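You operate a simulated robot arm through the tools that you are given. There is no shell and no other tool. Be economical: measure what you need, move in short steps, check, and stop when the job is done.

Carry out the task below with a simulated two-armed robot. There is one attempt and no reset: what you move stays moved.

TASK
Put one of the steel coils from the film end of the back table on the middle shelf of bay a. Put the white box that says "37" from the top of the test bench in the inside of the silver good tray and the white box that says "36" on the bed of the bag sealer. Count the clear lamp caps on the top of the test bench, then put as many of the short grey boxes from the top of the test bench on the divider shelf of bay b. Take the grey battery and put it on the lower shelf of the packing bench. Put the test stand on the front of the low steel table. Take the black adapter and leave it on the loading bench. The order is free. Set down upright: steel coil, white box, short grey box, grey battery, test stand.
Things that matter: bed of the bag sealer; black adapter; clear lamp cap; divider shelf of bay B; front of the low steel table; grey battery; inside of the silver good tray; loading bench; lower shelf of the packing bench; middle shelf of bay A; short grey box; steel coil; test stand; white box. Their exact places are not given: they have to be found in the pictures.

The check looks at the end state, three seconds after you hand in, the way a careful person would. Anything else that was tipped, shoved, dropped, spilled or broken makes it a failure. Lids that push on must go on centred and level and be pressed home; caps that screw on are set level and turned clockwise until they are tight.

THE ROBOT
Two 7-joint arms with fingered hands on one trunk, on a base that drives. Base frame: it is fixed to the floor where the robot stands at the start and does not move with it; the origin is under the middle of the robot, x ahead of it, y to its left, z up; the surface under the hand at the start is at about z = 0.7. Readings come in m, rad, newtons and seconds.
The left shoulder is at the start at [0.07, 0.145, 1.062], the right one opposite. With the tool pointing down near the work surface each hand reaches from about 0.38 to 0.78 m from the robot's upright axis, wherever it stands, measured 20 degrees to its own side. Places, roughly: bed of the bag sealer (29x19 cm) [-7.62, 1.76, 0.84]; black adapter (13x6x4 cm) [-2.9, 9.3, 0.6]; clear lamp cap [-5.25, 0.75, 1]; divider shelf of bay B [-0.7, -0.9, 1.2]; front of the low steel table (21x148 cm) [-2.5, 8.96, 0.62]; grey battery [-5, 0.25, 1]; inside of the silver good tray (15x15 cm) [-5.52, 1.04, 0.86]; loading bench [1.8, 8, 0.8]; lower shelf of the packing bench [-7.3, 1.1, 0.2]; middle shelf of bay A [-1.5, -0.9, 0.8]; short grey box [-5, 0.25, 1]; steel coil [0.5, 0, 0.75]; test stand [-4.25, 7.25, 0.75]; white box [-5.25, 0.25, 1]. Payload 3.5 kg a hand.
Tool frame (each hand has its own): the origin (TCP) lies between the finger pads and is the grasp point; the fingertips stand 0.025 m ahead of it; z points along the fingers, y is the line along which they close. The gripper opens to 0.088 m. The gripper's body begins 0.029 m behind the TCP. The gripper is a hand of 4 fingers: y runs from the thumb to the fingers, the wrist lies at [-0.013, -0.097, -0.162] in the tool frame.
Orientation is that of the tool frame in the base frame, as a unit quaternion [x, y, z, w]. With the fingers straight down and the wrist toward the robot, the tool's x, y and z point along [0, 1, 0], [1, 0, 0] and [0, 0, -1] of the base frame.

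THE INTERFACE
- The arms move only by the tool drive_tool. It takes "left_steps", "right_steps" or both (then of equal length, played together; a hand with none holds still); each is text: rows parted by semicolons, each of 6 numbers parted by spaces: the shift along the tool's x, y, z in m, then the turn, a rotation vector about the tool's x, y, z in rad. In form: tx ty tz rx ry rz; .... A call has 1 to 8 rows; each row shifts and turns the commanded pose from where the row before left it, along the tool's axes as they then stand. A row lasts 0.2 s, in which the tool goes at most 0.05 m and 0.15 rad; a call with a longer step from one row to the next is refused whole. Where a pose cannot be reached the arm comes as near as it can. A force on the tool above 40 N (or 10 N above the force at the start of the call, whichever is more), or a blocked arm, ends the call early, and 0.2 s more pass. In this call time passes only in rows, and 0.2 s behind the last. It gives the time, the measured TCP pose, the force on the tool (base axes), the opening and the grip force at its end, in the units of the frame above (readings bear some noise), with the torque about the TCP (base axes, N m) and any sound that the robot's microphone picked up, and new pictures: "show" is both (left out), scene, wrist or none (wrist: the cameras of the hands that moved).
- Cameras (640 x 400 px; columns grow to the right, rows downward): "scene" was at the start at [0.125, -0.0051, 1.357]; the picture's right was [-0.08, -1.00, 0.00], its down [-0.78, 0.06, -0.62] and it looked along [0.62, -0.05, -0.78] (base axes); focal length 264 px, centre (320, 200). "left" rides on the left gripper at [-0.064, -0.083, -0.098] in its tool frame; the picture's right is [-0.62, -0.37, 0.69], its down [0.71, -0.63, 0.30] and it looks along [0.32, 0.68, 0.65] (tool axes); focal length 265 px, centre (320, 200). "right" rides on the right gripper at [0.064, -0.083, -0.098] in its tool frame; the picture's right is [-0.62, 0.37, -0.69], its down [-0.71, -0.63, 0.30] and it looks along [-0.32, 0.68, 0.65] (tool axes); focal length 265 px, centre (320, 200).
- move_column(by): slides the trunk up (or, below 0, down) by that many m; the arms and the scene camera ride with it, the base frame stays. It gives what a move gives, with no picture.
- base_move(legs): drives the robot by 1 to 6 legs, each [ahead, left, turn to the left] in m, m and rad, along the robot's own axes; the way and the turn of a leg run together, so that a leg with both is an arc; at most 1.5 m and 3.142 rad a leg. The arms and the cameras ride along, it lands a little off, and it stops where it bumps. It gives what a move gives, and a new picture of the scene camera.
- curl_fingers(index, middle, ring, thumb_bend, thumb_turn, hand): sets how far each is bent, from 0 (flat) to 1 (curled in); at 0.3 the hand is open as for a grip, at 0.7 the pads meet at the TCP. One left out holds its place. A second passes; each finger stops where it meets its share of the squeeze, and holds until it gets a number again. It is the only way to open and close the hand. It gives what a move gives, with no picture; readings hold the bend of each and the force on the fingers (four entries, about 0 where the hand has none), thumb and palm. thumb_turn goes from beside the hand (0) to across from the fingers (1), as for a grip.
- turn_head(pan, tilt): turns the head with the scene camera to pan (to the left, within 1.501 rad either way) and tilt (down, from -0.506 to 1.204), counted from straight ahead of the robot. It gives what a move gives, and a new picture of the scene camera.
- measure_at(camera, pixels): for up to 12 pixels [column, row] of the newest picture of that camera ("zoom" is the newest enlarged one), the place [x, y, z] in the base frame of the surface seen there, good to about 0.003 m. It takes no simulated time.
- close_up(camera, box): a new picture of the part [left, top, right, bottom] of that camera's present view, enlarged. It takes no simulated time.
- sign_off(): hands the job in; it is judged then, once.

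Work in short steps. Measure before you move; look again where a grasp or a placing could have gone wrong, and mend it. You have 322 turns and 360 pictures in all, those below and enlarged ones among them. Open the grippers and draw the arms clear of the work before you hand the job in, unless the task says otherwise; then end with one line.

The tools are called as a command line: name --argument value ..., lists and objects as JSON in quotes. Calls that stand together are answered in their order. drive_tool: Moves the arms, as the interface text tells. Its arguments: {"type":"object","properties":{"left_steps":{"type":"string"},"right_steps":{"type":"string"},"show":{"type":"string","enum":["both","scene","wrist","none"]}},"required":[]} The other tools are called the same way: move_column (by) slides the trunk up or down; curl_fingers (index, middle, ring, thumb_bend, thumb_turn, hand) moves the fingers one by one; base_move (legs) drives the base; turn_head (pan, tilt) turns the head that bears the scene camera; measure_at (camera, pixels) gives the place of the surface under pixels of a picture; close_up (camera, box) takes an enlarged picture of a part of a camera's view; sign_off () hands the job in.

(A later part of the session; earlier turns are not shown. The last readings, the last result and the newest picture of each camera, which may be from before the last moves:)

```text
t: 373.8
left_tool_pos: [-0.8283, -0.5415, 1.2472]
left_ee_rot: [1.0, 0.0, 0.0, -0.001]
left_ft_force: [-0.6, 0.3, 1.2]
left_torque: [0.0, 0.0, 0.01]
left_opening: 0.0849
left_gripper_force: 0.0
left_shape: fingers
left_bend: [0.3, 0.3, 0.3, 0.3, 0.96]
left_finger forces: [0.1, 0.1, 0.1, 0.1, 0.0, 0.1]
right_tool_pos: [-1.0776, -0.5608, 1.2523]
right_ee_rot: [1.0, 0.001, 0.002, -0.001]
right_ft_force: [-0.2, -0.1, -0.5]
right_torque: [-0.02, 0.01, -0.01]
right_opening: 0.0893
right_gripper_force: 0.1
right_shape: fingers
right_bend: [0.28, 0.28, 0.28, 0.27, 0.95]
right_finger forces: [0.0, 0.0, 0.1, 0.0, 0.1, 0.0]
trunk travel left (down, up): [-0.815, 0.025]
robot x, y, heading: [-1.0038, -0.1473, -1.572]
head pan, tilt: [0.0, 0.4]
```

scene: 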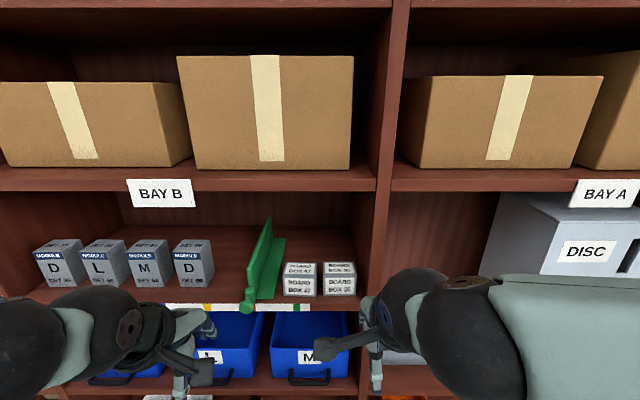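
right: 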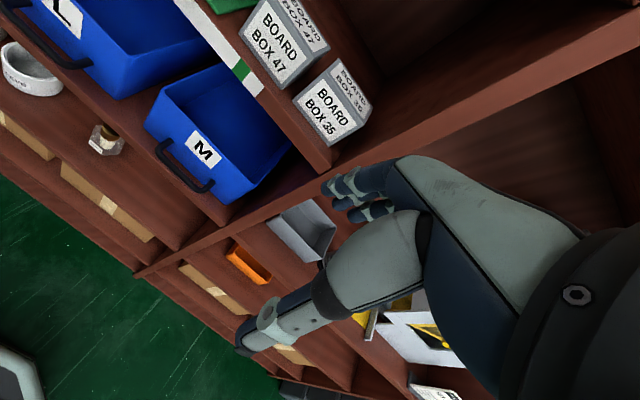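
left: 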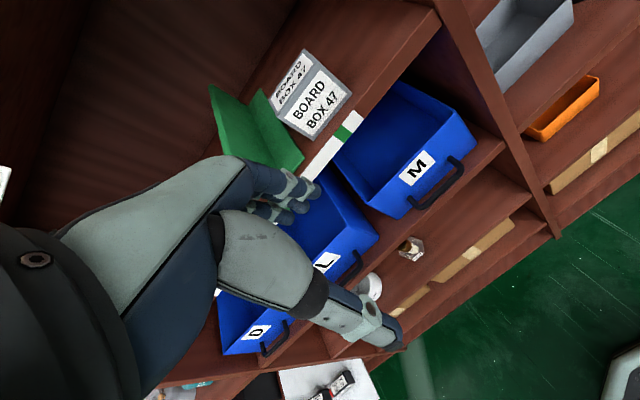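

All four bench tasks and the bay tasks done so far. Remaining: test stand and adapter in the north. I back away to (-1.45,0.2), turn to face +y, and look.

base_move --legs '[[-0.12, -0.45, 0], [-0.2, 0, 0], [0, 0, 3.14]]'

turn_head --pan -0.2 --tilt 0.25

```text
t: 385.1
left_tool_pos: [-1.6343, 0.5604, 1.2482]
left_ee_rot: [-0.005, 1.0, -0.001, 0.0]
left_ft_force: [0.5, -0.8, 0.2]
left_torque: [-0.01, -0.03, -0.01]
left_opening: 0.0848
left_gripper_force: 0.1
left_shape: fingers
left_bend: [0.3, 0.3, 0.3, 0.3, 0.96]
left_finger forces: [0.0, 0.0, 0.1, 0.0, 0.0, 0.0]
right_tool_pos: [-1.3861, 0.5812, 1.2533]
right_ee_rot: [-0.005, 1.0, -0.001, -0.003]
right_ft_force: [0.0, 0.6, -0.8]
right_torque: [0.01, 0.02, 0.0]
right_opening: 0.0895
right_gripper_force: 0.0
right_shape: fingers
right_bend: [0.28, 0.28, 0.28, 0.27, 0.95]
right_finger forces: [0.0, 0.1, 0.0, 0.0, 0.0, 0.0]
trunk travel left (down, up): [-0.815, 0.025]
robot x, y, heading: [-1.4541, 0.1672, 1.583]
head pan, tilt: [0.0, 0.4]
```

scene: 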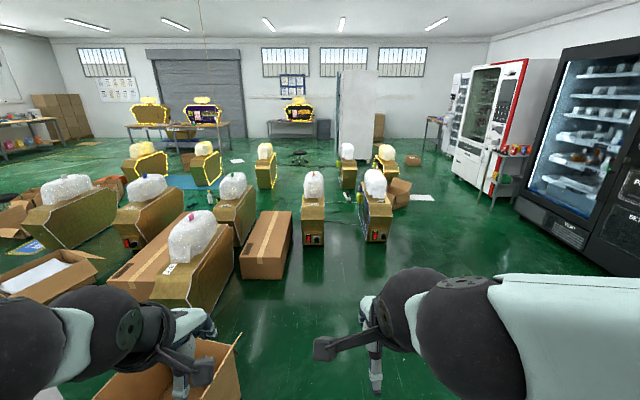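

```text
t: 385.8
left_tool_pos: [-1.6343, 0.5601, 1.2473]
left_ee_rot: [-0.005, 1.0, 0.0, 0.0]
left_ft_force: [-0.8, 0.3, -0.1]
left_torque: [0.01, -0.02, -0.03]
left_opening: 0.0846
left_gripper_force: 0.1
left_shape: fingers
left_bend: [0.3, 0.3, 0.3, 0.3, 0.96]
left_finger forces: [0.0, 0.1, 0.0, 0.1, 0.0, 0.1]
right_tool_pos: [-1.3863, 0.5808, 1.2522]
right_ee_rot: [-0.005, 1.0, -0.002, -0.002]
right_ft_force: [-0.1, 0.3, 0.1]
right_torque: [0.0, -0.05, 0.07]
right_opening: 0.0894
right_gripper_force: 0.1
right_shape: fingers
right_bend: [0.28, 0.28, 0.28, 0.27, 0.95]
right_finger forces: [0.0, 0.0, 0.0, 0.1, 0.0, 0.1]
trunk travel left (down, up): [-0.815, 0.025]
robot x, y, heading: [-1.4526, 0.1695, 1.583]
head pan, tilt: [-0.201, 0.25]
```

scene: 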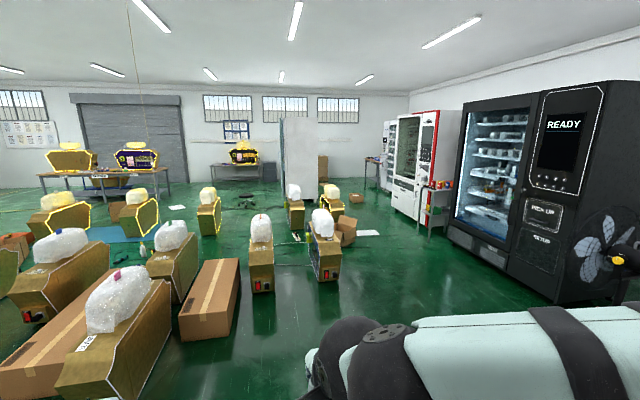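

I measure the obstacles: amps at (325,260),(262,255), long box (215,300), vending machine, far benches.

measure_at --camera "scene" --pixels '[[325, 285], [262, 285], [230, 330], [450, 240], [345, 240], [368, 235], [355, 200], [110, 177], [238, 167], [250, 200], [420, 220], [285, 165]]'

close_up --camera "scene" --box '[20, 120, 420, 270]'

```text
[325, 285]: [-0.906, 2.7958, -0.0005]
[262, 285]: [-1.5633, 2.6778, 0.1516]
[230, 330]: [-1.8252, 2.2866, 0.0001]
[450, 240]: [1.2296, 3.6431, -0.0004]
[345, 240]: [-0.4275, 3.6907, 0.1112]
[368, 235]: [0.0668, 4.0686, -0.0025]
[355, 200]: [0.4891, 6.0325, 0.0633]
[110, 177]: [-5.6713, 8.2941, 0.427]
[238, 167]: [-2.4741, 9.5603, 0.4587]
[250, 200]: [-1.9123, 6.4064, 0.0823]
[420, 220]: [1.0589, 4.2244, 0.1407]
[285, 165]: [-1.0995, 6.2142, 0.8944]
```

```text
1.60 times, centred on (220, 195) of scene
```

zoom: 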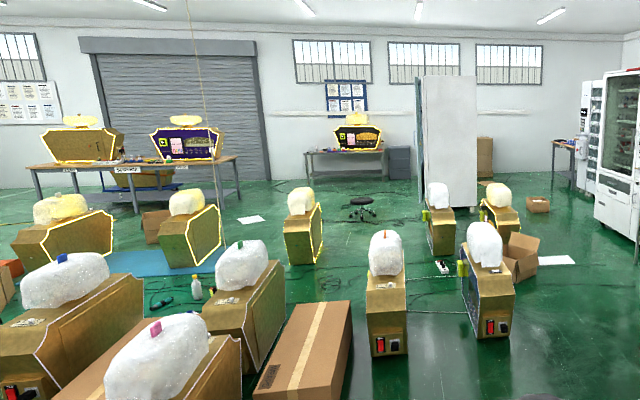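

Plan: go via (-1.35,1.3), (0.5,2.5) and up the lane x≈0.5 between amps and vending machines.

base_move --legs '[[1.15, -0.1, -0.012], [0.6, -0.9, 0], [0.6, -0.95, 0], [1.0, 0, 0]]'

turn_head --pan 0.1 --tilt 0.35

```text
t: 407.1
left_tool_pos: [0.2753, 3.9736, 1.2478]
left_ee_rot: [0.006, 1.0, -0.001, 0.0]
left_ft_force: [1.0, -0.7, -0.5]
left_torque: [0.05, -0.01, 0.0]
left_opening: 0.0849
left_gripper_force: 0.0
left_shape: fingers
left_bend: [0.3, 0.3, 0.3, 0.3, 0.96]
left_finger forces: [0.1, 0.0, 0.1, 0.0, 0.0, 0.0]
right_tool_pos: [0.5237, 3.9902, 1.2523]
right_ee_rot: [0.006, 1.0, 0.0, -0.002]
right_ft_force: [0.8, 0.2, 0.4]
right_torque: [-0.01, 0.0, -0.02]
right_opening: 0.0892
right_gripper_force: 0.0
right_shape: fingers
right_bend: [0.28, 0.28, 0.28, 0.27, 0.95]
right_finger forces: [0.0, 0.0, 0.0, 0.0, 0.0, 0.1]
trunk travel left (down, up): [-0.815, 0.025]
robot x, y, heading: [0.4454, 3.5759, 1.567]
head pan, tilt: [-0.201, 0.25]
```

scene: 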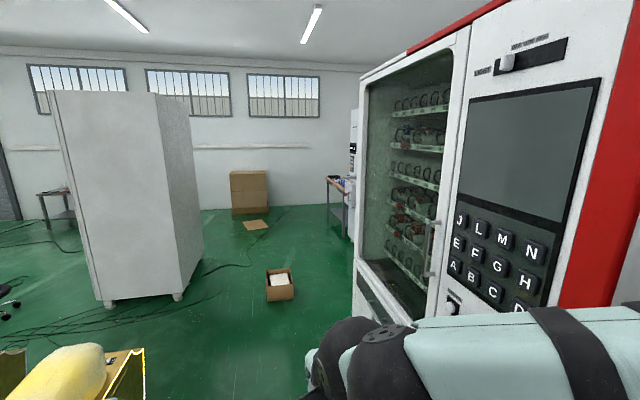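

```text
t: 407.9
left_tool_pos: [0.2738, 3.9749, 1.2491]
left_ee_rot: [0.005, 1.0, -0.001, 0.0]
left_ft_force: [0.4, 0.0, 0.6]
left_torque: [-0.02, 0.01, -0.02]
left_opening: 0.0844
left_gripper_force: 0.0
left_shape: fingers
left_bend: [0.3, 0.3, 0.3, 0.3, 0.96]
left_finger forces: [0.0, 0.1, 0.0, 0.0, 0.1, 0.1]
right_tool_pos: [0.5232, 3.991, 1.2521]
right_ee_rot: [0.005, 1.0, -0.002, -0.003]
right_ft_force: [-0.1, -0.1, 0.6]
right_torque: [0.01, -0.03, 0.03]
right_opening: 0.0892
right_gripper_force: 0.0
right_shape: fingers
right_bend: [0.28, 0.28, 0.28, 0.27, 0.95]
right_finger forces: [0.0, 0.0, 0.0, 0.1, 0.0, 0.0]
trunk travel left (down, up): [-0.815, 0.025]
robot x, y, heading: [0.4428, 3.5807, 1.562]
head pan, tilt: [0.099, 0.351]
```

scene: 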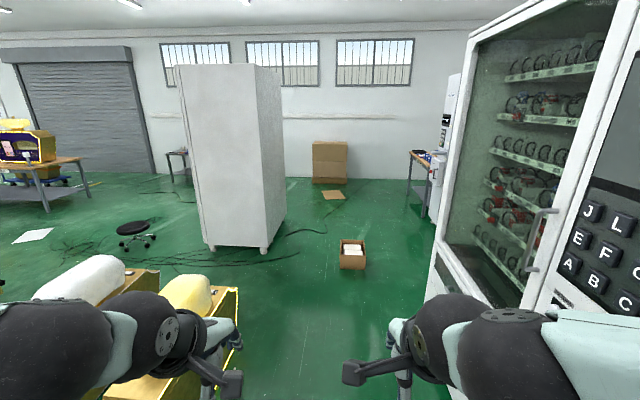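

Measure the white cabinet, small carton, yellow amp, loading bench, and service bench.

measure_at --camera "scene" --pixels '[[265, 248], [208, 248], [285, 215], [352, 268], [235, 320], [430, 165], [440, 250], [330, 195], [35, 165], [135, 240], [320, 165], [415, 195]]'

```text
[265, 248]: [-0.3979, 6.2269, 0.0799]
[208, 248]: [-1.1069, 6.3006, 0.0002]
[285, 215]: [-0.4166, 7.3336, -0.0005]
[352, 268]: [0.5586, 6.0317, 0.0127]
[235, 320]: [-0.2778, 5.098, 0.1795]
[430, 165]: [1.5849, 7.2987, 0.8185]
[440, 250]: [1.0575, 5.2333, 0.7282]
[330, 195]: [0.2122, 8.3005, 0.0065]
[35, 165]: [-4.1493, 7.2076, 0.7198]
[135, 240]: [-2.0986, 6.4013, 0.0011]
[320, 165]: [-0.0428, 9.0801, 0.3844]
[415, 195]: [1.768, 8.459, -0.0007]
```

I advance to y≈5.3 and look left toward the gap between amps and the tall cabinet.

base_move --legs '[[1.0, 0, 0], [0.75, 0.1, 0]]'

turn_head --pan 1.3 --tilt 0.5

```text
t: 416.6
left_tool_pos: [0.2181, 5.6961, 1.2469]
left_ee_rot: [0.014, 1.0, 0.0, 0.0]
left_ft_force: [0.1, 0.1, -0.4]
left_torque: [-0.01, 0.01, -0.03]
left_opening: 0.0844
left_gripper_force: 0.1
left_shape: fingers
left_bend: [0.3, 0.3, 0.3, 0.3, 0.96]
left_finger forces: [0.1, 0.0, 0.0, 0.0, 0.1, 0.0]
right_tool_pos: [0.4678, 5.7075, 1.253]
right_ee_rot: [0.013, 1.0, 0.0, -0.002]
right_ft_force: [1.1, -0.1, -0.2]
right_torque: [0.01, 0.0, -0.02]
right_opening: 0.0893
right_gripper_force: 0.0
right_shape: fingers
right_bend: [0.28, 0.28, 0.28, 0.27, 0.95]
right_finger forces: [0.0, 0.1, 0.0, 0.1, 0.1, 0.0]
trunk travel left (down, up): [-0.815, 0.025]
robot x, y, heading: [0.3813, 5.298, 1.541]
head pan, tilt: [0.099, 0.351]
```

scene: 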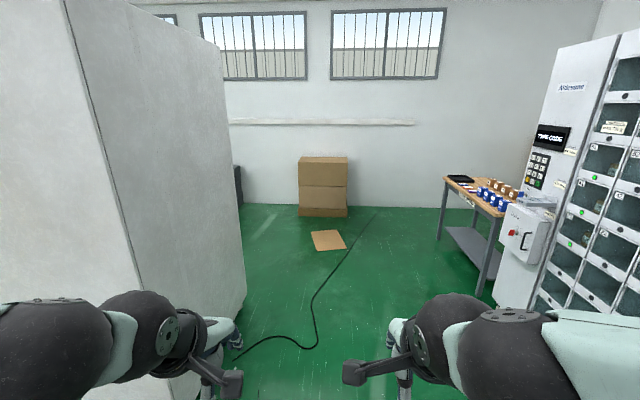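

```text
t: 418.0
left_tool_pos: [0.217, 5.6975, 1.247]
left_ee_rot: [0.014, 1.0, -0.001, 0.0]
left_ft_force: [-0.3, -0.4, -0.4]
left_torque: [0.01, 0.01, -0.01]
left_opening: 0.085
left_gripper_force: 0.0
left_shape: fingers
left_bend: [0.3, 0.3, 0.3, 0.3, 0.96]
left_finger forces: [0.0, 0.0, 0.0, 0.0, 0.0, 0.0]
right_tool_pos: [0.4677, 5.7089, 1.2532]
right_ee_rot: [0.014, 1.0, -0.001, -0.001]
right_ft_force: [0.8, -0.8, -0.2]
right_torque: [0.0, 0.02, 0.01]
right_opening: 0.0896
right_gripper_force: 0.1
right_shape: fingers
right_bend: [0.28, 0.28, 0.28, 0.27, 0.95]
right_finger forces: [0.0, 0.0, 0.0, 0.0, 0.0, 0.0]
trunk travel left (down, up): [-0.815, 0.025]
robot x, y, heading: [0.3825, 5.2955, 1.545]
head pan, tilt: [1.3, 0.499]
```

scene: 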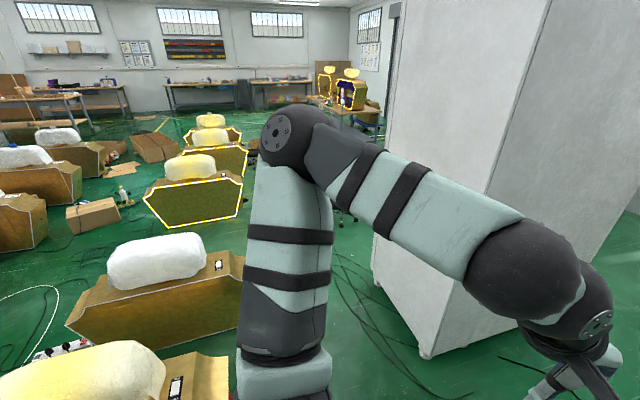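

measure_at --camera "scene" --pixels '[[243, 268], [230, 330], [225, 370], [378, 285], [425, 355], [240, 155], [243, 185], [345, 220], [170, 345], [330, 130], [372, 110]]'

measure_at --camera "scene" --pixels '[[290, 135], [420, 205], [550, 285], [480, 200]]'

```text
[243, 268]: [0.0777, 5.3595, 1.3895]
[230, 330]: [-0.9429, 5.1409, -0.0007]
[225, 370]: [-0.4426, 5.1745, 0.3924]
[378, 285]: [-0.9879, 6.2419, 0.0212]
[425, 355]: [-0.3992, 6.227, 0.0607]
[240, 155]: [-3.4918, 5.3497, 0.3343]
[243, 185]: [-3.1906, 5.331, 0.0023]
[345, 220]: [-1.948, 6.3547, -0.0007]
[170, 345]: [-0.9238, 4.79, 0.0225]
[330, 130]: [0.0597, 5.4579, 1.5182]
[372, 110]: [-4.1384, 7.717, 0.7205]
```

```text
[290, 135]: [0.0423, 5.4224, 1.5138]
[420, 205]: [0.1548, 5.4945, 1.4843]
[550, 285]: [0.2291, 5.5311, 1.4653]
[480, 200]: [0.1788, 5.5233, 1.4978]
```

Gap is y 5.17–6.23. I turn to face west, centre at y≈5.7, and drive west to x≈-1.6.

base_move --legs '[[0, 0, 1.6], [0, -0.4, 0], [1.0, 0, 0], [0.95, 0, 0]]'

turn_head --pan 0.0 --tilt 0.45

```text
t: 433.9
left_tool_pos: [-1.9926, 5.6421, 1.2482]
left_ee_rot: [-0.68, 0.734, -0.001, 0.002]
left_ft_force: [0.2, 0.4, -0.3]
left_torque: [0.0, 0.0, -0.02]
left_opening: 0.0849
left_gripper_force: 0.0
left_shape: fingers
left_bend: [0.3, 0.3, 0.3, 0.3, 0.96]
left_finger forces: [0.0, 0.0, 0.0, 0.0, 0.0, 0.0]
right_tool_pos: [-1.9922, 5.89, 1.2526]
right_ee_rot: [-0.679, 0.734, -0.001, -0.002]
right_ft_force: [-0.3, 0.1, 0.5]
right_torque: [0.04, 0.03, 0.01]
right_opening: 0.0892
right_gripper_force: 0.1
right_shape: fingers
right_bend: [0.28, 0.28, 0.28, 0.27, 0.95]
right_finger forces: [0.0, 0.0, 0.1, 0.1, 0.0, 0.0]
trunk travel left (down, up): [-0.815, 0.025]
robot x, y, heading: [-1.5865, 5.7867, 3.066]
head pan, tilt: [1.3, 0.499]
```

scene: 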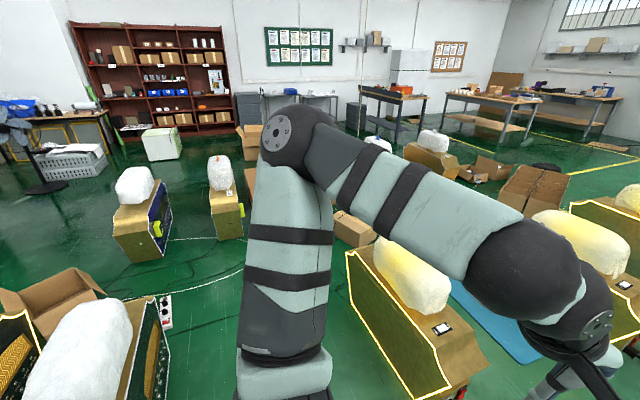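

```text
t: 435.3
left_tool_pos: [-1.9934, 5.6414, 1.2475]
left_ee_rot: [-0.679, 0.734, -0.001, 0.001]
left_ft_force: [1.1, -0.3, 0.1]
left_torque: [0.0, 0.02, -0.02]
left_opening: 0.0847
left_gripper_force: 0.1
left_shape: fingers
left_bend: [0.3, 0.3, 0.3, 0.3, 0.96]
left_finger forces: [0.1, 0.0, 0.0, 0.1, 0.0, 0.1]
right_tool_pos: [-1.9934, 5.8906, 1.2529]
right_ee_rot: [-0.679, 0.734, -0.002, -0.002]
right_ft_force: [-1.9, 0.3, -0.2]
right_torque: [0.01, 0.04, 0.0]
right_opening: 0.0893
right_gripper_force: 0.1
right_shape: fingers
right_bend: [0.28, 0.28, 0.28, 0.27, 0.95]
right_finger forces: [0.1, 0.0, 0.1, 0.0, 0.1, 0.0]
trunk travel left (down, up): [-0.815, 0.025]
robot x, y, heading: [-1.5852, 5.7856, 3.068]
head pan, tilt: [0.0, 0.45]
```

scene: 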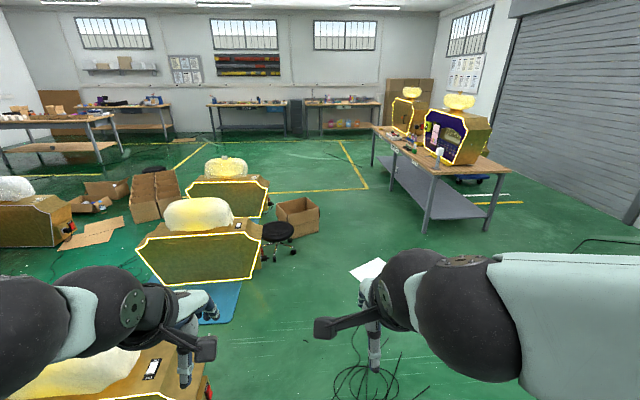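

Close-up of the service bench's near end to find the test stand.

close_up --camera "scene" --box '[360, 80, 520, 210]'

measure_at --camera "scene" --pixels '[[440, 172], [505, 168], [425, 225], [490, 215], [370, 268], [270, 250], [365, 380], [375, 130], [255, 250], [440, 155], [300, 230]]'

```text
3.08 times, centred on (440, 145) of scene
```

zoom: 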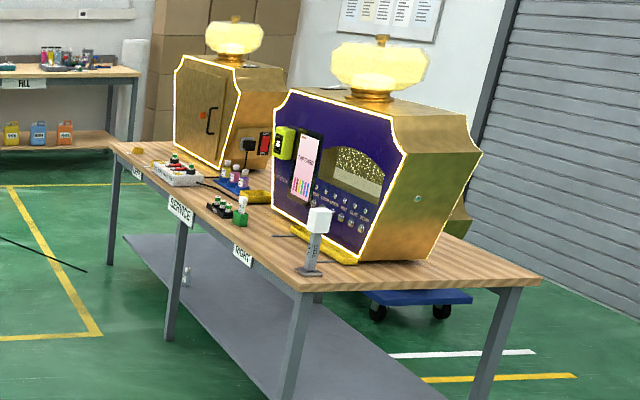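

```text
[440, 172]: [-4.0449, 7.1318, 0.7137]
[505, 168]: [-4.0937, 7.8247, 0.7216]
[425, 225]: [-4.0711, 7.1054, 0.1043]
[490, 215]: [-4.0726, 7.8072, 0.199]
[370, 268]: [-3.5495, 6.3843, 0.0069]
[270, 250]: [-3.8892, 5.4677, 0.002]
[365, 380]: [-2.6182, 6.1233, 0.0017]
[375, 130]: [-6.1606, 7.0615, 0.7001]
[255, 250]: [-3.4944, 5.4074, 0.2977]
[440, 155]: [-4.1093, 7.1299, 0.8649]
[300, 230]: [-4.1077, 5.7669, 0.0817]
```

The test stand is the grey post with white head at about (-4.11,7.13). I look right to check the stool hidden behind my arm.

turn_head --pan -0.9 --tilt 0.8

turn_head --pan 0.5 --tilt 0.9

```text
t: 436.5
left_tool_pos: [-1.993, 5.6413, 1.2466]
left_ee_rot: [-0.68, 0.733, -0.001, 0.001]
left_ft_force: [0.8, 0.3, 0.0]
left_torque: [0.0, 0.04, 0.02]
left_opening: 0.0846
left_gripper_force: 0.1
left_shape: fingers
left_bend: [0.3, 0.3, 0.3, 0.3, 0.96]
left_finger forces: [0.1, 0.1, 0.1, 0.0, 0.0, 0.0]
right_tool_pos: [-1.9929, 5.8898, 1.2519]
right_ee_rot: [-0.68, 0.733, -0.002, -0.001]
right_ft_force: [-0.6, 0.5, 0.2]
right_torque: [0.01, 0.01, -0.02]
right_opening: 0.0892
right_gripper_force: 0.0
right_shape: fingers
right_bend: [0.28, 0.28, 0.28, 0.27, 0.95]
right_finger forces: [0.1, 0.0, 0.1, 0.0, 0.1, 0.1]
trunk travel left (down, up): [-0.815, 0.025]
robot x, y, heading: [-1.5859, 5.7902, 3.075]
head pan, tilt: [-0.901, 0.799]
```

scene: 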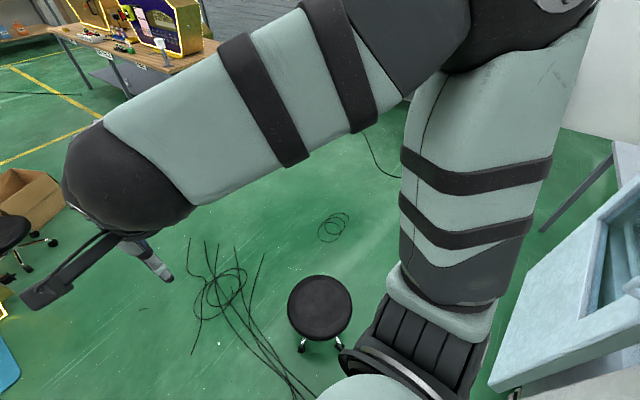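

```text
t: 438.1
left_tool_pos: [-1.9947, 5.6409, 1.2472]
left_ee_rot: [-0.68, 0.734, 0.0, 0.001]
left_ft_force: [0.3, -0.4, -0.4]
left_torque: [-0.04, 0.03, -0.02]
left_opening: 0.0848
left_gripper_force: 0.0
left_shape: fingers
left_bend: [0.3, 0.3, 0.3, 0.3, 0.96]
left_finger forces: [0.0, 0.1, 0.0, 0.0, 0.0, 0.1]
right_tool_pos: [-1.9934, 5.8908, 1.252]
right_ee_rot: [-0.679, 0.734, -0.002, -0.001]
right_ft_force: [-0.6, -0.6, 0.2]
right_torque: [0.01, 0.05, 0.01]
right_opening: 0.0892
right_gripper_force: 0.1
right_shape: fingers
right_bend: [0.28, 0.28, 0.28, 0.27, 0.95]
right_finger forces: [0.1, 0.0, 0.1, 0.0, 0.0, 0.0]
trunk travel left (down, up): [-0.815, 0.025]
robot x, y, heading: [-1.5852, 5.785, 3.066]
head pan, tilt: [0.499, 0.901]
```

scene: 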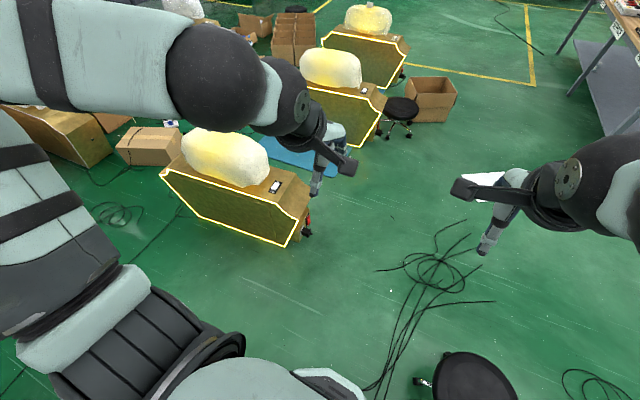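

The stool is close on my right-front. Measure stool and the amp on the left.

measure_at --camera "scene" --pixels '[[470, 370], [435, 385], [425, 385], [305, 230], [285, 245], [200, 210], [310, 200], [380, 95], [405, 110], [345, 150], [385, 135]]'

```text
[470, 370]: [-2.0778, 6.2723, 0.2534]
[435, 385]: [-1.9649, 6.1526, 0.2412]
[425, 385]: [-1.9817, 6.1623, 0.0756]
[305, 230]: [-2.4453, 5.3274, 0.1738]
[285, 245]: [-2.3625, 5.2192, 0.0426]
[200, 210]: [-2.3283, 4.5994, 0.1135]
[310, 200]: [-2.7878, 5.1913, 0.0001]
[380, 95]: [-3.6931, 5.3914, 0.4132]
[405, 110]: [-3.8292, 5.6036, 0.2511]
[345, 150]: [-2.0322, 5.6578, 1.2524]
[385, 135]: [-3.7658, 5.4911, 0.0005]
```

Gap at the stool is y 5.33–6.13. I centre at y≈5.73, go west to x≈-2.9, then strafe north to the bench's east end.

base_move --legs '[[0, 0.05, 0.072], [1.3, 0, 0], [0.4, -1.36, 0]]'

turn_head --pan 0.0 --tilt 0.8

```text
t: 451.5
left_tool_pos: [-3.5879, 6.9585, 1.2471]
left_ee_rot: [-0.681, 0.732, -0.001, 0.0]
left_ft_force: [0.2, 0.4, 0.5]
left_torque: [0.03, 0.04, -0.02]
left_opening: 0.0849
left_gripper_force: 0.0
left_shape: fingers
left_bend: [0.3, 0.3, 0.3, 0.3, 0.96]
left_finger forces: [0.0, 0.1, 0.0, 0.0, 0.0, 0.0]
right_tool_pos: [-3.5875, 7.2068, 1.2526]
right_ee_rot: [-0.68, 0.733, -0.002, -0.001]
right_ft_force: [-1.4, -1.1, 0.2]
right_torque: [0.01, -0.03, -0.01]
right_opening: 0.0892
right_gripper_force: 0.1
right_shape: fingers
right_bend: [0.28, 0.28, 0.28, 0.27, 0.95]
right_finger forces: [0.1, 0.0, 0.1, 0.0, 0.1, 0.0]
trunk travel left (down, up): [-0.815, 0.025]
robot x, y, heading: [-3.1841, 7.1013, 3.067]
head pan, tilt: [0.499, 0.901]
```

scene: 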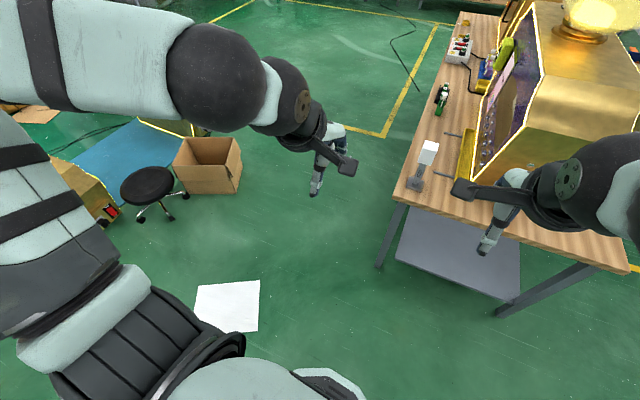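

```text
t: 452.4
left_tool_pos: [-3.5878, 6.9603, 1.2471]
left_ee_rot: [-0.68, 0.733, -0.001, 0.0]
left_ft_force: [-0.3, 0.3, 0.2]
left_torque: [0.01, 0.02, -0.02]
left_opening: 0.0848
left_gripper_force: 0.1
left_shape: fingers
left_bend: [0.3, 0.3, 0.3, 0.3, 0.96]
left_finger forces: [0.0, 0.0, 0.1, 0.1, 0.0, 0.1]
right_tool_pos: [-3.5883, 7.2086, 1.2524]
right_ee_rot: [-0.681, 0.733, -0.002, -0.001]
right_ft_force: [0.0, -0.2, -0.7]
right_torque: [0.01, 0.02, 0.0]
right_opening: 0.0894
right_gripper_force: 0.0
right_shape: fingers
right_bend: [0.28, 0.28, 0.28, 0.27, 0.95]
right_finger forces: [0.1, 0.0, 0.1, 0.1, 0.0, 0.1]
trunk travel left (down, up): [-0.815, 0.025]
robot x, y, heading: [-3.1792, 7.1024, 3.066]
head pan, tilt: [0.0, 0.799]
```

scene: 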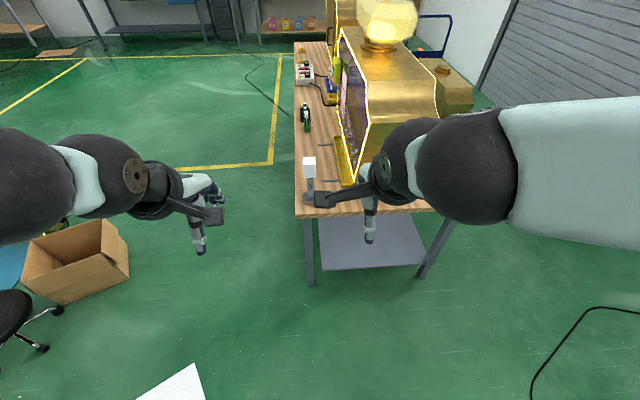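

close_up --camera "scene" --box '[285, 135, 365, 215]'

measure_at --camera "scene" --pixels '[[303, 158], [315, 158], [309, 157], [309, 168], [309, 176], [309, 185], [305, 199], [312, 197], [300, 200], [297, 212], [335, 170], [318, 200]]'

```text
5.00 times, centred on (325, 175) of scene
```

zoom: 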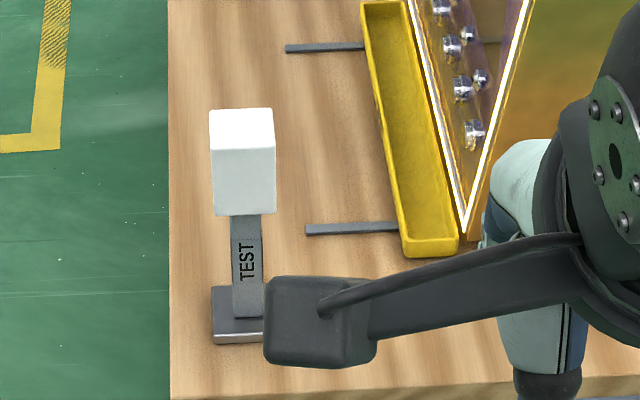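

```text
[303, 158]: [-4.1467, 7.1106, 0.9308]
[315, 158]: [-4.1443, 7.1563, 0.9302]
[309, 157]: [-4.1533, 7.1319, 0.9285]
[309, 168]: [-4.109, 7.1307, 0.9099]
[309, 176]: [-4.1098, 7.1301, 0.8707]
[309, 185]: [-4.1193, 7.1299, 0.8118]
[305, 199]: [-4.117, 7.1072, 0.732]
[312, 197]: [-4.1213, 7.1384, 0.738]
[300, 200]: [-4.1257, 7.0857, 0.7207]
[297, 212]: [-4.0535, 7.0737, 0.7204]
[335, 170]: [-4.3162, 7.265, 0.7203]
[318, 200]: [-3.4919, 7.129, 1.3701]
```

The stand: base at z 0.72, white head centre ≈(-4.133,7.132), top 0.930. I drive 0.3 m closer and straighten.

base_move --legs '[[0.0, 0, 0.075], [0.3, -0.03, 0]]'

```text
t: 454.9
left_tool_pos: [-3.8752, 6.9624, 1.2492]
left_ee_rot: [-0.704, 0.71, 0.0, 0.0]
left_ft_force: [-0.4, 0.9, 0.3]
left_torque: [-0.01, 0.01, -0.02]
left_opening: 0.0846
left_gripper_force: 0.0
left_shape: fingers
left_bend: [0.3, 0.3, 0.3, 0.3, 0.96]
left_finger forces: [0.0, 0.1, 0.0, 0.0, 0.0, 0.1]
right_tool_pos: [-3.8924, 7.2108, 1.253]
right_ee_rot: [-0.704, 0.71, 0.0, -0.002]
right_ft_force: [0.4, -0.2, -0.5]
right_torque: [-0.01, 0.03, -0.01]
right_opening: 0.0893
right_gripper_force: 0.0
right_shape: fingers
right_bend: [0.28, 0.28, 0.28, 0.27, 0.95]
right_finger forces: [0.0, 0.1, 0.0, 0.0, 0.0, 0.0]
trunk travel left (down, up): [-0.815, 0.025]
robot x, y, heading: [-3.4828, 7.1381, 3.135]
head pan, tilt: [0.0, 0.799]
```

scene: 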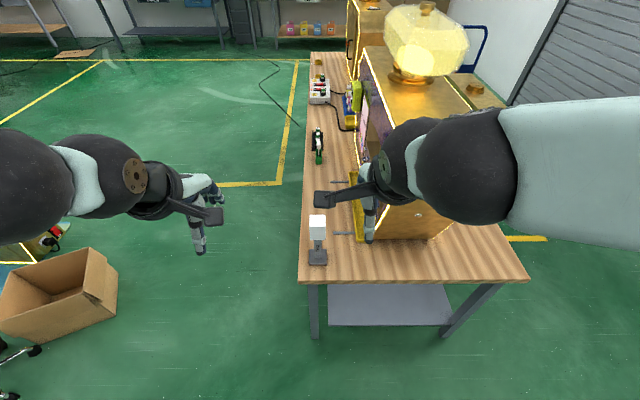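

Lower the trunk 0.2 and bring the right hand over the stand's head.

move_column --by -0.2

drive_tool --right_steps "0.0132 0.0402 0 0 0 0;0.0132 0.0402 0 0 0 0;0.0132 0.0402 0 0 0 0;0.0132 0.0402 0 0 0 0;0.0132 0.0402 0 0 0 0;0.0132 0.0402 0 0 0 0;0 0 0.03 0 0 0" --show "both"

```text
t: 457.1
left_tool_pos: [-3.879, 6.9637, 1.0465]
left_ee_rot: [-0.704, 0.711, 0.0, 0.001]
left_ft_force: [-0.5, -1.0, 0.0]
left_torque: [0.03, -0.02, -0.03]
left_opening: 0.0847
left_gripper_force: 0.1
left_shape: fingers
left_bend: [0.3, 0.3, 0.3, 0.3, 0.96]
left_finger forces: [0.0, 0.0, 0.0, 0.0, 0.0, 0.1]
right_tool_pos: [-3.8961, 7.2119, 1.0531]
right_ee_rot: [-0.705, 0.709, -0.002, -0.002]
right_ft_force: [-0.8, 1.0, 0.6]
right_torque: [-0.01, 0.01, 0.04]
right_opening: 0.0891
right_gripper_force: 0.0
right_shape: fingers
right_bend: [0.28, 0.28, 0.28, 0.27, 0.95]
right_finger forces: [0.1, 0.1, 0.0, 0.1, 0.0, 0.1]
trunk travel left (down, up): [-0.615, 0.225]
robot x, y, heading: [-3.4777, 7.1335, 3.134]
head pan, tilt: [0.0, 0.799]
```

```text
t: 458.7
left_tool_pos: [-3.8776, 6.9645, 1.0475]
left_ee_rot: [-0.704, 0.71, -0.001, 0.001]
left_ft_force: [0.8, 0.8, -0.6]
left_torque: [0.03, -0.02, 0.0]
left_opening: 0.0848
left_gripper_force: 0.1
left_shape: fingers
left_bend: [0.3, 0.3, 0.3, 0.3, 0.96]
left_finger forces: [0.0, 0.1, 0.0, 0.1, 0.0, 0.0]
right_tool_pos: [-4.1354, 7.1322, 1.0234]
right_ee_rot: [-0.704, 0.71, -0.003, -0.001]
right_ft_force: [0.1, 0.3, -0.5]
right_torque: [0.0, 0.0, 0.0]
right_opening: 0.0893
right_gripper_force: 0.0
right_shape: fingers
right_bend: [0.28, 0.28, 0.28, 0.27, 0.95]
right_finger forces: [0.0, 0.1, 0.1, 0.1, 0.1, 0.0]
trunk travel left (down, up): [-0.615, 0.225]
robot x, y, heading: [-3.4821, 7.1346, 3.136]
head pan, tilt: [0.0, 0.799]
```

scene: 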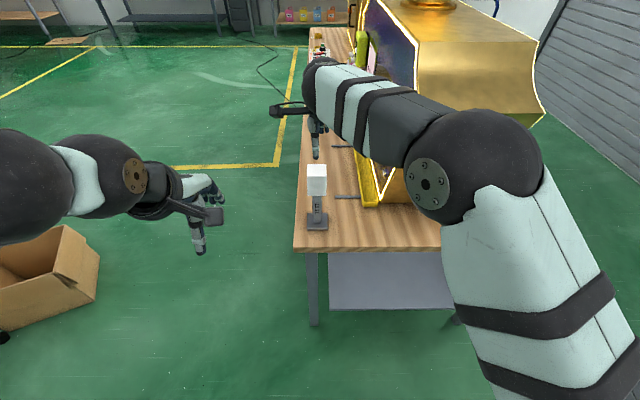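
right: 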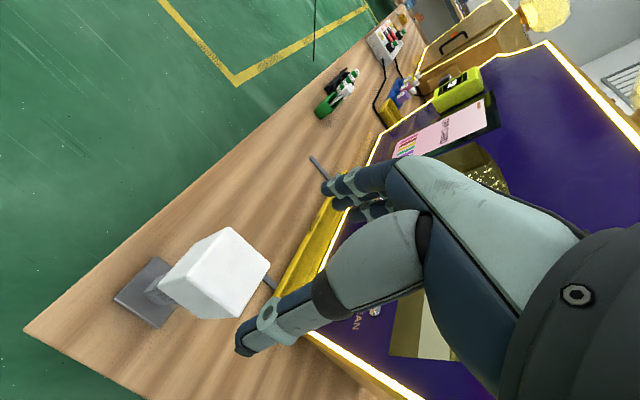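

I check forearm clearance to the amp and re-measure the head.

measure_at --camera "scene" --pixels '[[395, 150], [410, 165], [390, 165], [385, 190], [415, 95], [412, 60], [395, 180], [380, 202], [330, 62], [440, 110]]'

measure_at --camera "right" --pixels '[[230, 228], [268, 262], [245, 300], [205, 262], [238, 262], [150, 295]]'

```text
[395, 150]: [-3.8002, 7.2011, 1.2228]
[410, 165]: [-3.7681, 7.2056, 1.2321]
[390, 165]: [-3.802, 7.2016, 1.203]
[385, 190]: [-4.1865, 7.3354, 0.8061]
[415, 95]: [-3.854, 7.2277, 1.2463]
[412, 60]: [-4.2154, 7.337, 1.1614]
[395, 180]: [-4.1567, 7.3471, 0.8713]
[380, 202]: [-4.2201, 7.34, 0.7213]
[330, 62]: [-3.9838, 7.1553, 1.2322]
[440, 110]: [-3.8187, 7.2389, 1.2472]
```

```text
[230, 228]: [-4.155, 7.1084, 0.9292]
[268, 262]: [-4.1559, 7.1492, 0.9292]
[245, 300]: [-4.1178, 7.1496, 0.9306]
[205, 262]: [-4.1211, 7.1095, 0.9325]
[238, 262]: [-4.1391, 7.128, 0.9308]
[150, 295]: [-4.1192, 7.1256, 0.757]
```

Head centre (-4.137,7.129); amp ≥0.15 m away. Descend to 0.908 and grip.

drive_tool --right_steps "0.003 0.002 0.04 0 0 0;0 0 0.04 0 0 0;0 0 0.025 0 0 0;0 0 0.01 0 0 0" --show "wrist"

curl_fingers --hand "right" --index 0.7 --middle 0.7 --ring 0.7 --thumb_bend 0.7

```text
t: 459.7
left_tool_pos: [-3.8775, 6.9617, 1.0469]
left_ee_rot: [-0.704, 0.71, -0.001, 0.001]
left_ft_force: [-0.6, -0.3, -0.2]
left_torque: [0.01, 0.0, -0.01]
left_opening: 0.0847
left_gripper_force: 0.0
left_shape: fingers
left_bend: [0.3, 0.3, 0.3, 0.3, 0.96]
left_finger forces: [0.0, 0.0, 0.1, 0.0, 0.0, 0.0]
right_tool_pos: [-4.1373, 7.1291, 0.9079]
right_ee_rot: [-0.705, 0.709, -0.002, -0.002]
right_ft_force: [0.9, 0.1, 2.5]
right_torque: [0.0, -0.09, 0.0]
right_opening: 0.0899
right_gripper_force: 1.3
right_shape: fingers
right_bend: [0.28, 0.28, 0.28, 0.27, 0.95]
right_finger forces: [0.0, 0.0, 0.0, 0.0, 2.0, 0.0]
trunk travel left (down, up): [-0.615, 0.225]
robot x, y, heading: [-3.484, 7.1377, 3.136]
head pan, tilt: [0.0, 0.799]
```

right: 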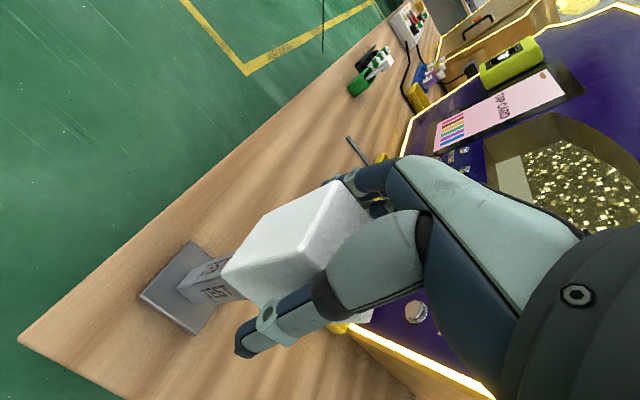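

```text
t: 460.7
left_tool_pos: [-3.8791, 6.9618, 1.0469]
left_ee_rot: [-0.705, 0.709, 0.0, 0.0]
left_ft_force: [-0.3, 0.5, 0.2]
left_torque: [0.01, 0.02, 0.02]
left_opening: 0.0849
left_gripper_force: 0.0
left_shape: fingers
left_bend: [0.3, 0.3, 0.3, 0.3, 0.96]
left_finger forces: [0.1, 0.1, 0.0, 0.0, 0.0, 0.0]
right_tool_pos: [-4.1378, 7.1289, 0.9085]
right_ee_rot: [-0.704, 0.71, -0.001, -0.003]
right_ft_force: [-0.6, -1.8, 7.0]
right_torque: [0.06, 0.51, 0.1]
right_opening: 0.0433
right_gripper_force: 28.3
right_shape: fingers
right_bend: [0.5, 0.54, 0.53, 0.54, 0.97]
right_finger forces: [12.1, 7.7, 8.3, 0.1, 29.3, 0.0]
trunk travel left (down, up): [-0.615, 0.225]
robot x, y, heading: [-3.4831, 7.1345, 3.137]
head pan, tilt: [0.0, 0.799]
```

Gripped (28 N). Lift 0.14 m and check.

drive_tool --right_steps "0 0 -0.02 0 0 0;0 0 -0.03 0 0 0;0 0 -0.04 0 0 0;0 0 -0.04 0 0 0;0 0 -0.03 0 0 0" --show "both"

```text
t: 461.9
left_tool_pos: [-3.8786, 6.9633, 1.0466]
left_ee_rot: [-0.705, 0.71, -0.001, 0.0]
left_ft_force: [0.1, -0.5, 0.2]
left_torque: [0.03, 0.01, 0.0]
left_opening: 0.0846
left_gripper_force: 0.1
left_shape: fingers
left_bend: [0.3, 0.3, 0.3, 0.3, 0.96]
left_finger forces: [0.0, 0.0, 0.0, 0.0, 0.0, 0.1]
right_tool_pos: [-4.141, 7.1323, 1.0638]
right_ee_rot: [-0.705, 0.71, -0.002, 0.0]
right_ft_force: [0.2, 0.4, -4.4]
right_torque: [-0.01, 0.02, 0.04]
right_opening: 0.0434
right_gripper_force: 25.3
right_shape: fingers
right_bend: [0.5, 0.55, 0.54, 0.54, 0.97]
right_finger forces: [11.6, 6.4, 6.7, 0.0, 25.9, 0.0]
trunk travel left (down, up): [-0.615, 0.225]
robot x, y, heading: [-3.4809, 7.1319, 3.143]
head pan, tilt: [0.0, 0.799]
```

scene: 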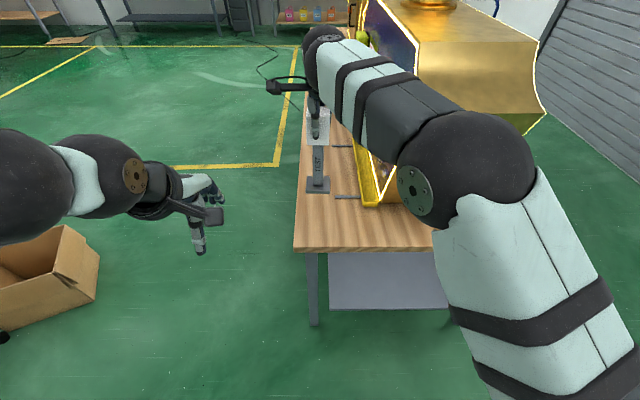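
right: 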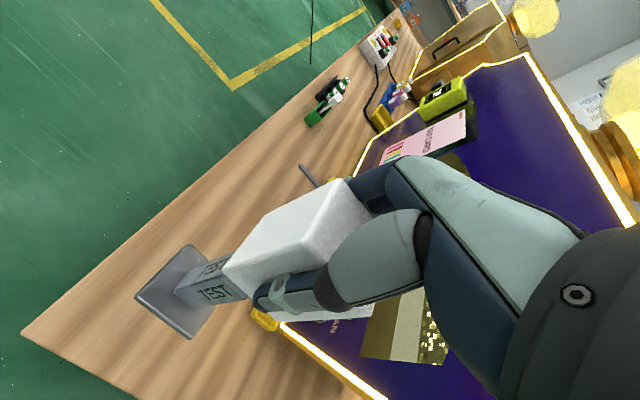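

Held straight. I back off 0.45 m, retract the hand, then turn north toward the low steel table.

base_move --legs '[[-0.4, 0, 0]]'

drive_tool --right_steps "0 -0.04 0 0 0 0;0 -0.04 0 0 0 0;0 -0.04 0 0 0 0;0 -0.04 0 0 0 0;0 -0.04 0 0 0 0" --show "none"

turn_head --pan -1.2 --tilt 0.4

```text
t: 464.4
left_tool_pos: [-3.4786, 6.9606, 1.0476]
left_ee_rot: [-0.703, 0.711, -0.002, 0.002]
left_ft_force: [-0.2, 0.6, -0.1]
left_torque: [0.0, -0.02, 0.02]
left_opening: 0.0849
left_gripper_force: 0.0
left_shape: fingers
left_bend: [0.3, 0.3, 0.3, 0.3, 0.96]
left_finger forces: [0.1, 0.0, 0.1, 0.1, 0.0, 0.0]
right_tool_pos: [-3.7403, 7.1309, 1.0633]
right_ee_rot: [-0.703, 0.711, -0.002, 0.0]
right_ft_force: [0.2, -0.7, -4.3]
right_torque: [-0.03, 0.05, 0.0]
right_opening: 0.0433
right_gripper_force: 25.9
right_shape: fingers
right_bend: [0.5, 0.55, 0.54, 0.54, 0.97]
right_finger forces: [11.6, 6.2, 6.6, 0.0, 25.8, 0.0]
trunk travel left (down, up): [-0.615, 0.225]
robot x, y, heading: [-3.0801, 7.1321, 3.135]
head pan, tilt: [0.0, 0.799]
```

scene: 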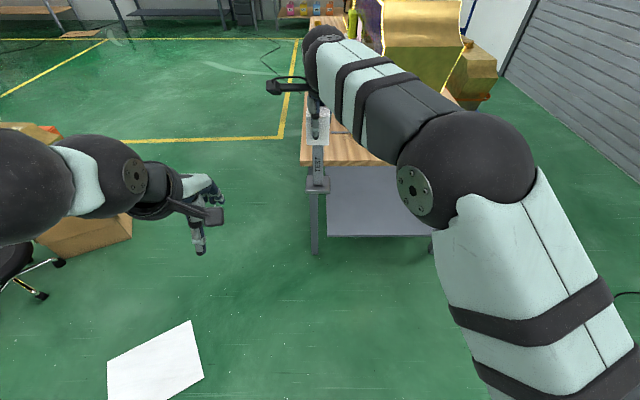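

```text
t: 465.6
left_tool_pos: [-3.4768, 6.9614, 1.0478]
left_ee_rot: [-0.703, 0.711, -0.001, 0.0]
left_ft_force: [0.7, 0.1, -1.0]
left_torque: [-0.05, 0.01, -0.01]
left_opening: 0.0846
left_gripper_force: 0.0
left_shape: fingers
left_bend: [0.3, 0.3, 0.3, 0.3, 0.96]
left_finger forces: [0.0, 0.0, 0.0, 0.0, 0.0, 0.0]
right_tool_pos: [-3.5367, 7.1313, 1.0666]
right_ee_rot: [-0.704, 0.71, -0.001, -0.002]
right_ft_force: [0.6, -0.1, -4.7]
right_torque: [0.03, 0.03, -0.01]
right_opening: 0.0434
right_gripper_force: 24.9
right_shape: fingers
right_bend: [0.5, 0.55, 0.54, 0.54, 0.97]
right_finger forces: [11.5, 6.2, 6.8, 0.0, 25.8, 0.0]
trunk travel left (down, up): [-0.615, 0.225]
robot x, y, heading: [-3.0778, 7.1308, 3.13]
head pan, tilt: [0.0, 0.799]
```

```text
t: 467.0
left_tool_pos: [-3.4769, 6.9609, 1.0472]
left_ee_rot: [-0.704, 0.71, -0.001, 0.001]
left_ft_force: [-0.1, -0.6, 0.0]
left_torque: [0.0, 0.02, 0.02]
left_opening: 0.0847
left_gripper_force: 0.0
left_shape: fingers
left_bend: [0.3, 0.3, 0.3, 0.3, 0.96]
left_finger forces: [0.0, 0.1, 0.1, 0.0, 0.0, 0.0]
right_tool_pos: [-3.5394, 7.1309, 1.0655]
right_ee_rot: [-0.703, 0.711, -0.001, 0.0]
right_ft_force: [-0.5, 0.1, -3.8]
right_torque: [0.01, 0.06, 0.0]
right_opening: 0.0432
right_gripper_force: 25.1
right_shape: fingers
right_bend: [0.5, 0.55, 0.54, 0.54, 0.97]
right_finger forces: [11.6, 6.3, 6.9, 0.0, 25.7, 0.1]
trunk travel left (down, up): [-0.615, 0.225]
robot x, y, heading: [-3.0797, 7.1338, 3.132]
head pan, tilt: [-1.201, 0.4]
```

scene: 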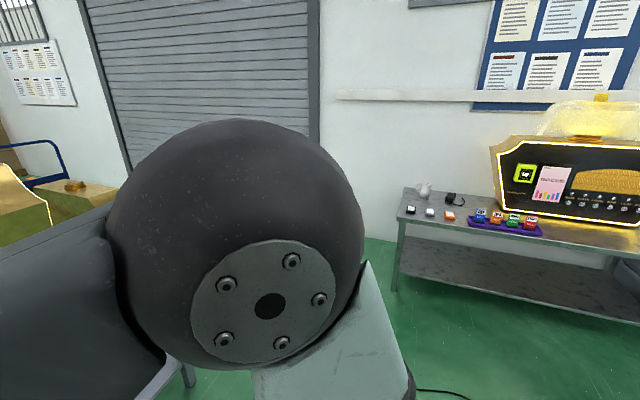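

I turn to face the low steel table and drive closer.

base_move --legs '[[0, 0, -1.56], [0.85, -0.35, 0]]'

turn_head --pan 0.0 --tilt 0.7

```text
t: 475.8
left_tool_pos: [-2.8475, 8.3756, 1.0475]
left_ee_rot: [0.024, 1.0, -0.001, 0.0]
left_ft_force: [0.2, 0.7, 0.5]
left_torque: [-0.03, -0.02, 0.02]
left_opening: 0.0847
left_gripper_force: 0.1
left_shape: fingers
left_bend: [0.3, 0.3, 0.3, 0.3, 0.96]
left_finger forces: [0.1, 0.0, 0.0, 0.0, 0.0, 0.0]
right_tool_pos: [-2.6772, 8.4303, 1.0663]
right_ee_rot: [0.023, 1.0, -0.001, -0.001]
right_ft_force: [0.0, -0.2, -4.2]
right_torque: [-0.02, 0.02, -0.02]
right_opening: 0.0427
right_gripper_force: 23.0
right_shape: fingers
right_bend: [0.5, 0.55, 0.54, 0.55, 0.97]
right_finger forces: [10.4, 5.8, 6.2, 0.0, 23.2, 0.1]
trunk travel left (down, up): [-0.615, 0.225]
robot x, y, heading: [-2.692, 7.9721, 1.528]
head pan, tilt: [-1.201, 0.4]
```

scene: 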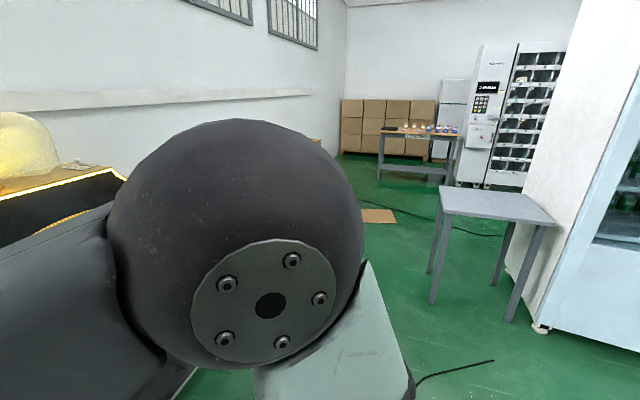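

```text
t: 477.1
left_tool_pos: [-2.8475, 8.3741, 1.047]
left_ee_rot: [0.023, 1.0, 0.0, 0.0]
left_ft_force: [-0.7, 0.9, 0.4]
left_torque: [-0.01, 0.03, -0.02]
left_opening: 0.0846
left_gripper_force: 0.2
left_shape: fingers
left_bend: [0.3, 0.3, 0.3, 0.3, 0.96]
left_finger forces: [0.0, 0.0, 0.0, 0.0, 0.0, 0.0]
right_tool_pos: [-2.6769, 8.4294, 1.0664]
right_ee_rot: [0.022, 1.0, -0.001, -0.001]
right_ft_force: [0.2, 0.4, -4.9]
right_torque: [0.04, 0.0, -0.02]
right_opening: 0.0428
right_gripper_force: 22.7
right_shape: fingers
right_bend: [0.5, 0.55, 0.54, 0.55, 0.97]
right_finger forces: [10.6, 5.8, 6.3, 0.1, 23.3, 0.0]
trunk travel left (down, up): [-0.615, 0.225]
robot x, y, heading: [-2.6889, 7.9738, 1.523]
head pan, tilt: [0.0, 0.7]
```

scene: 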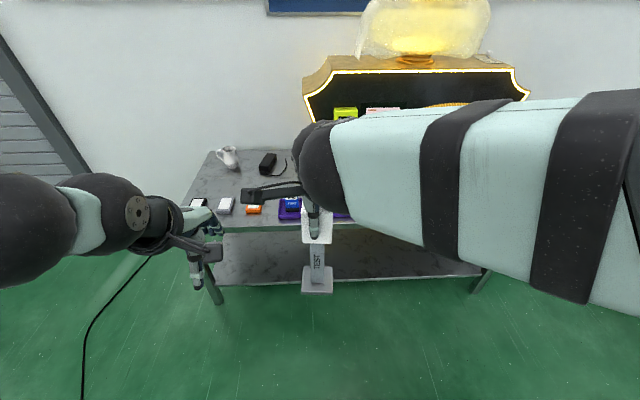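

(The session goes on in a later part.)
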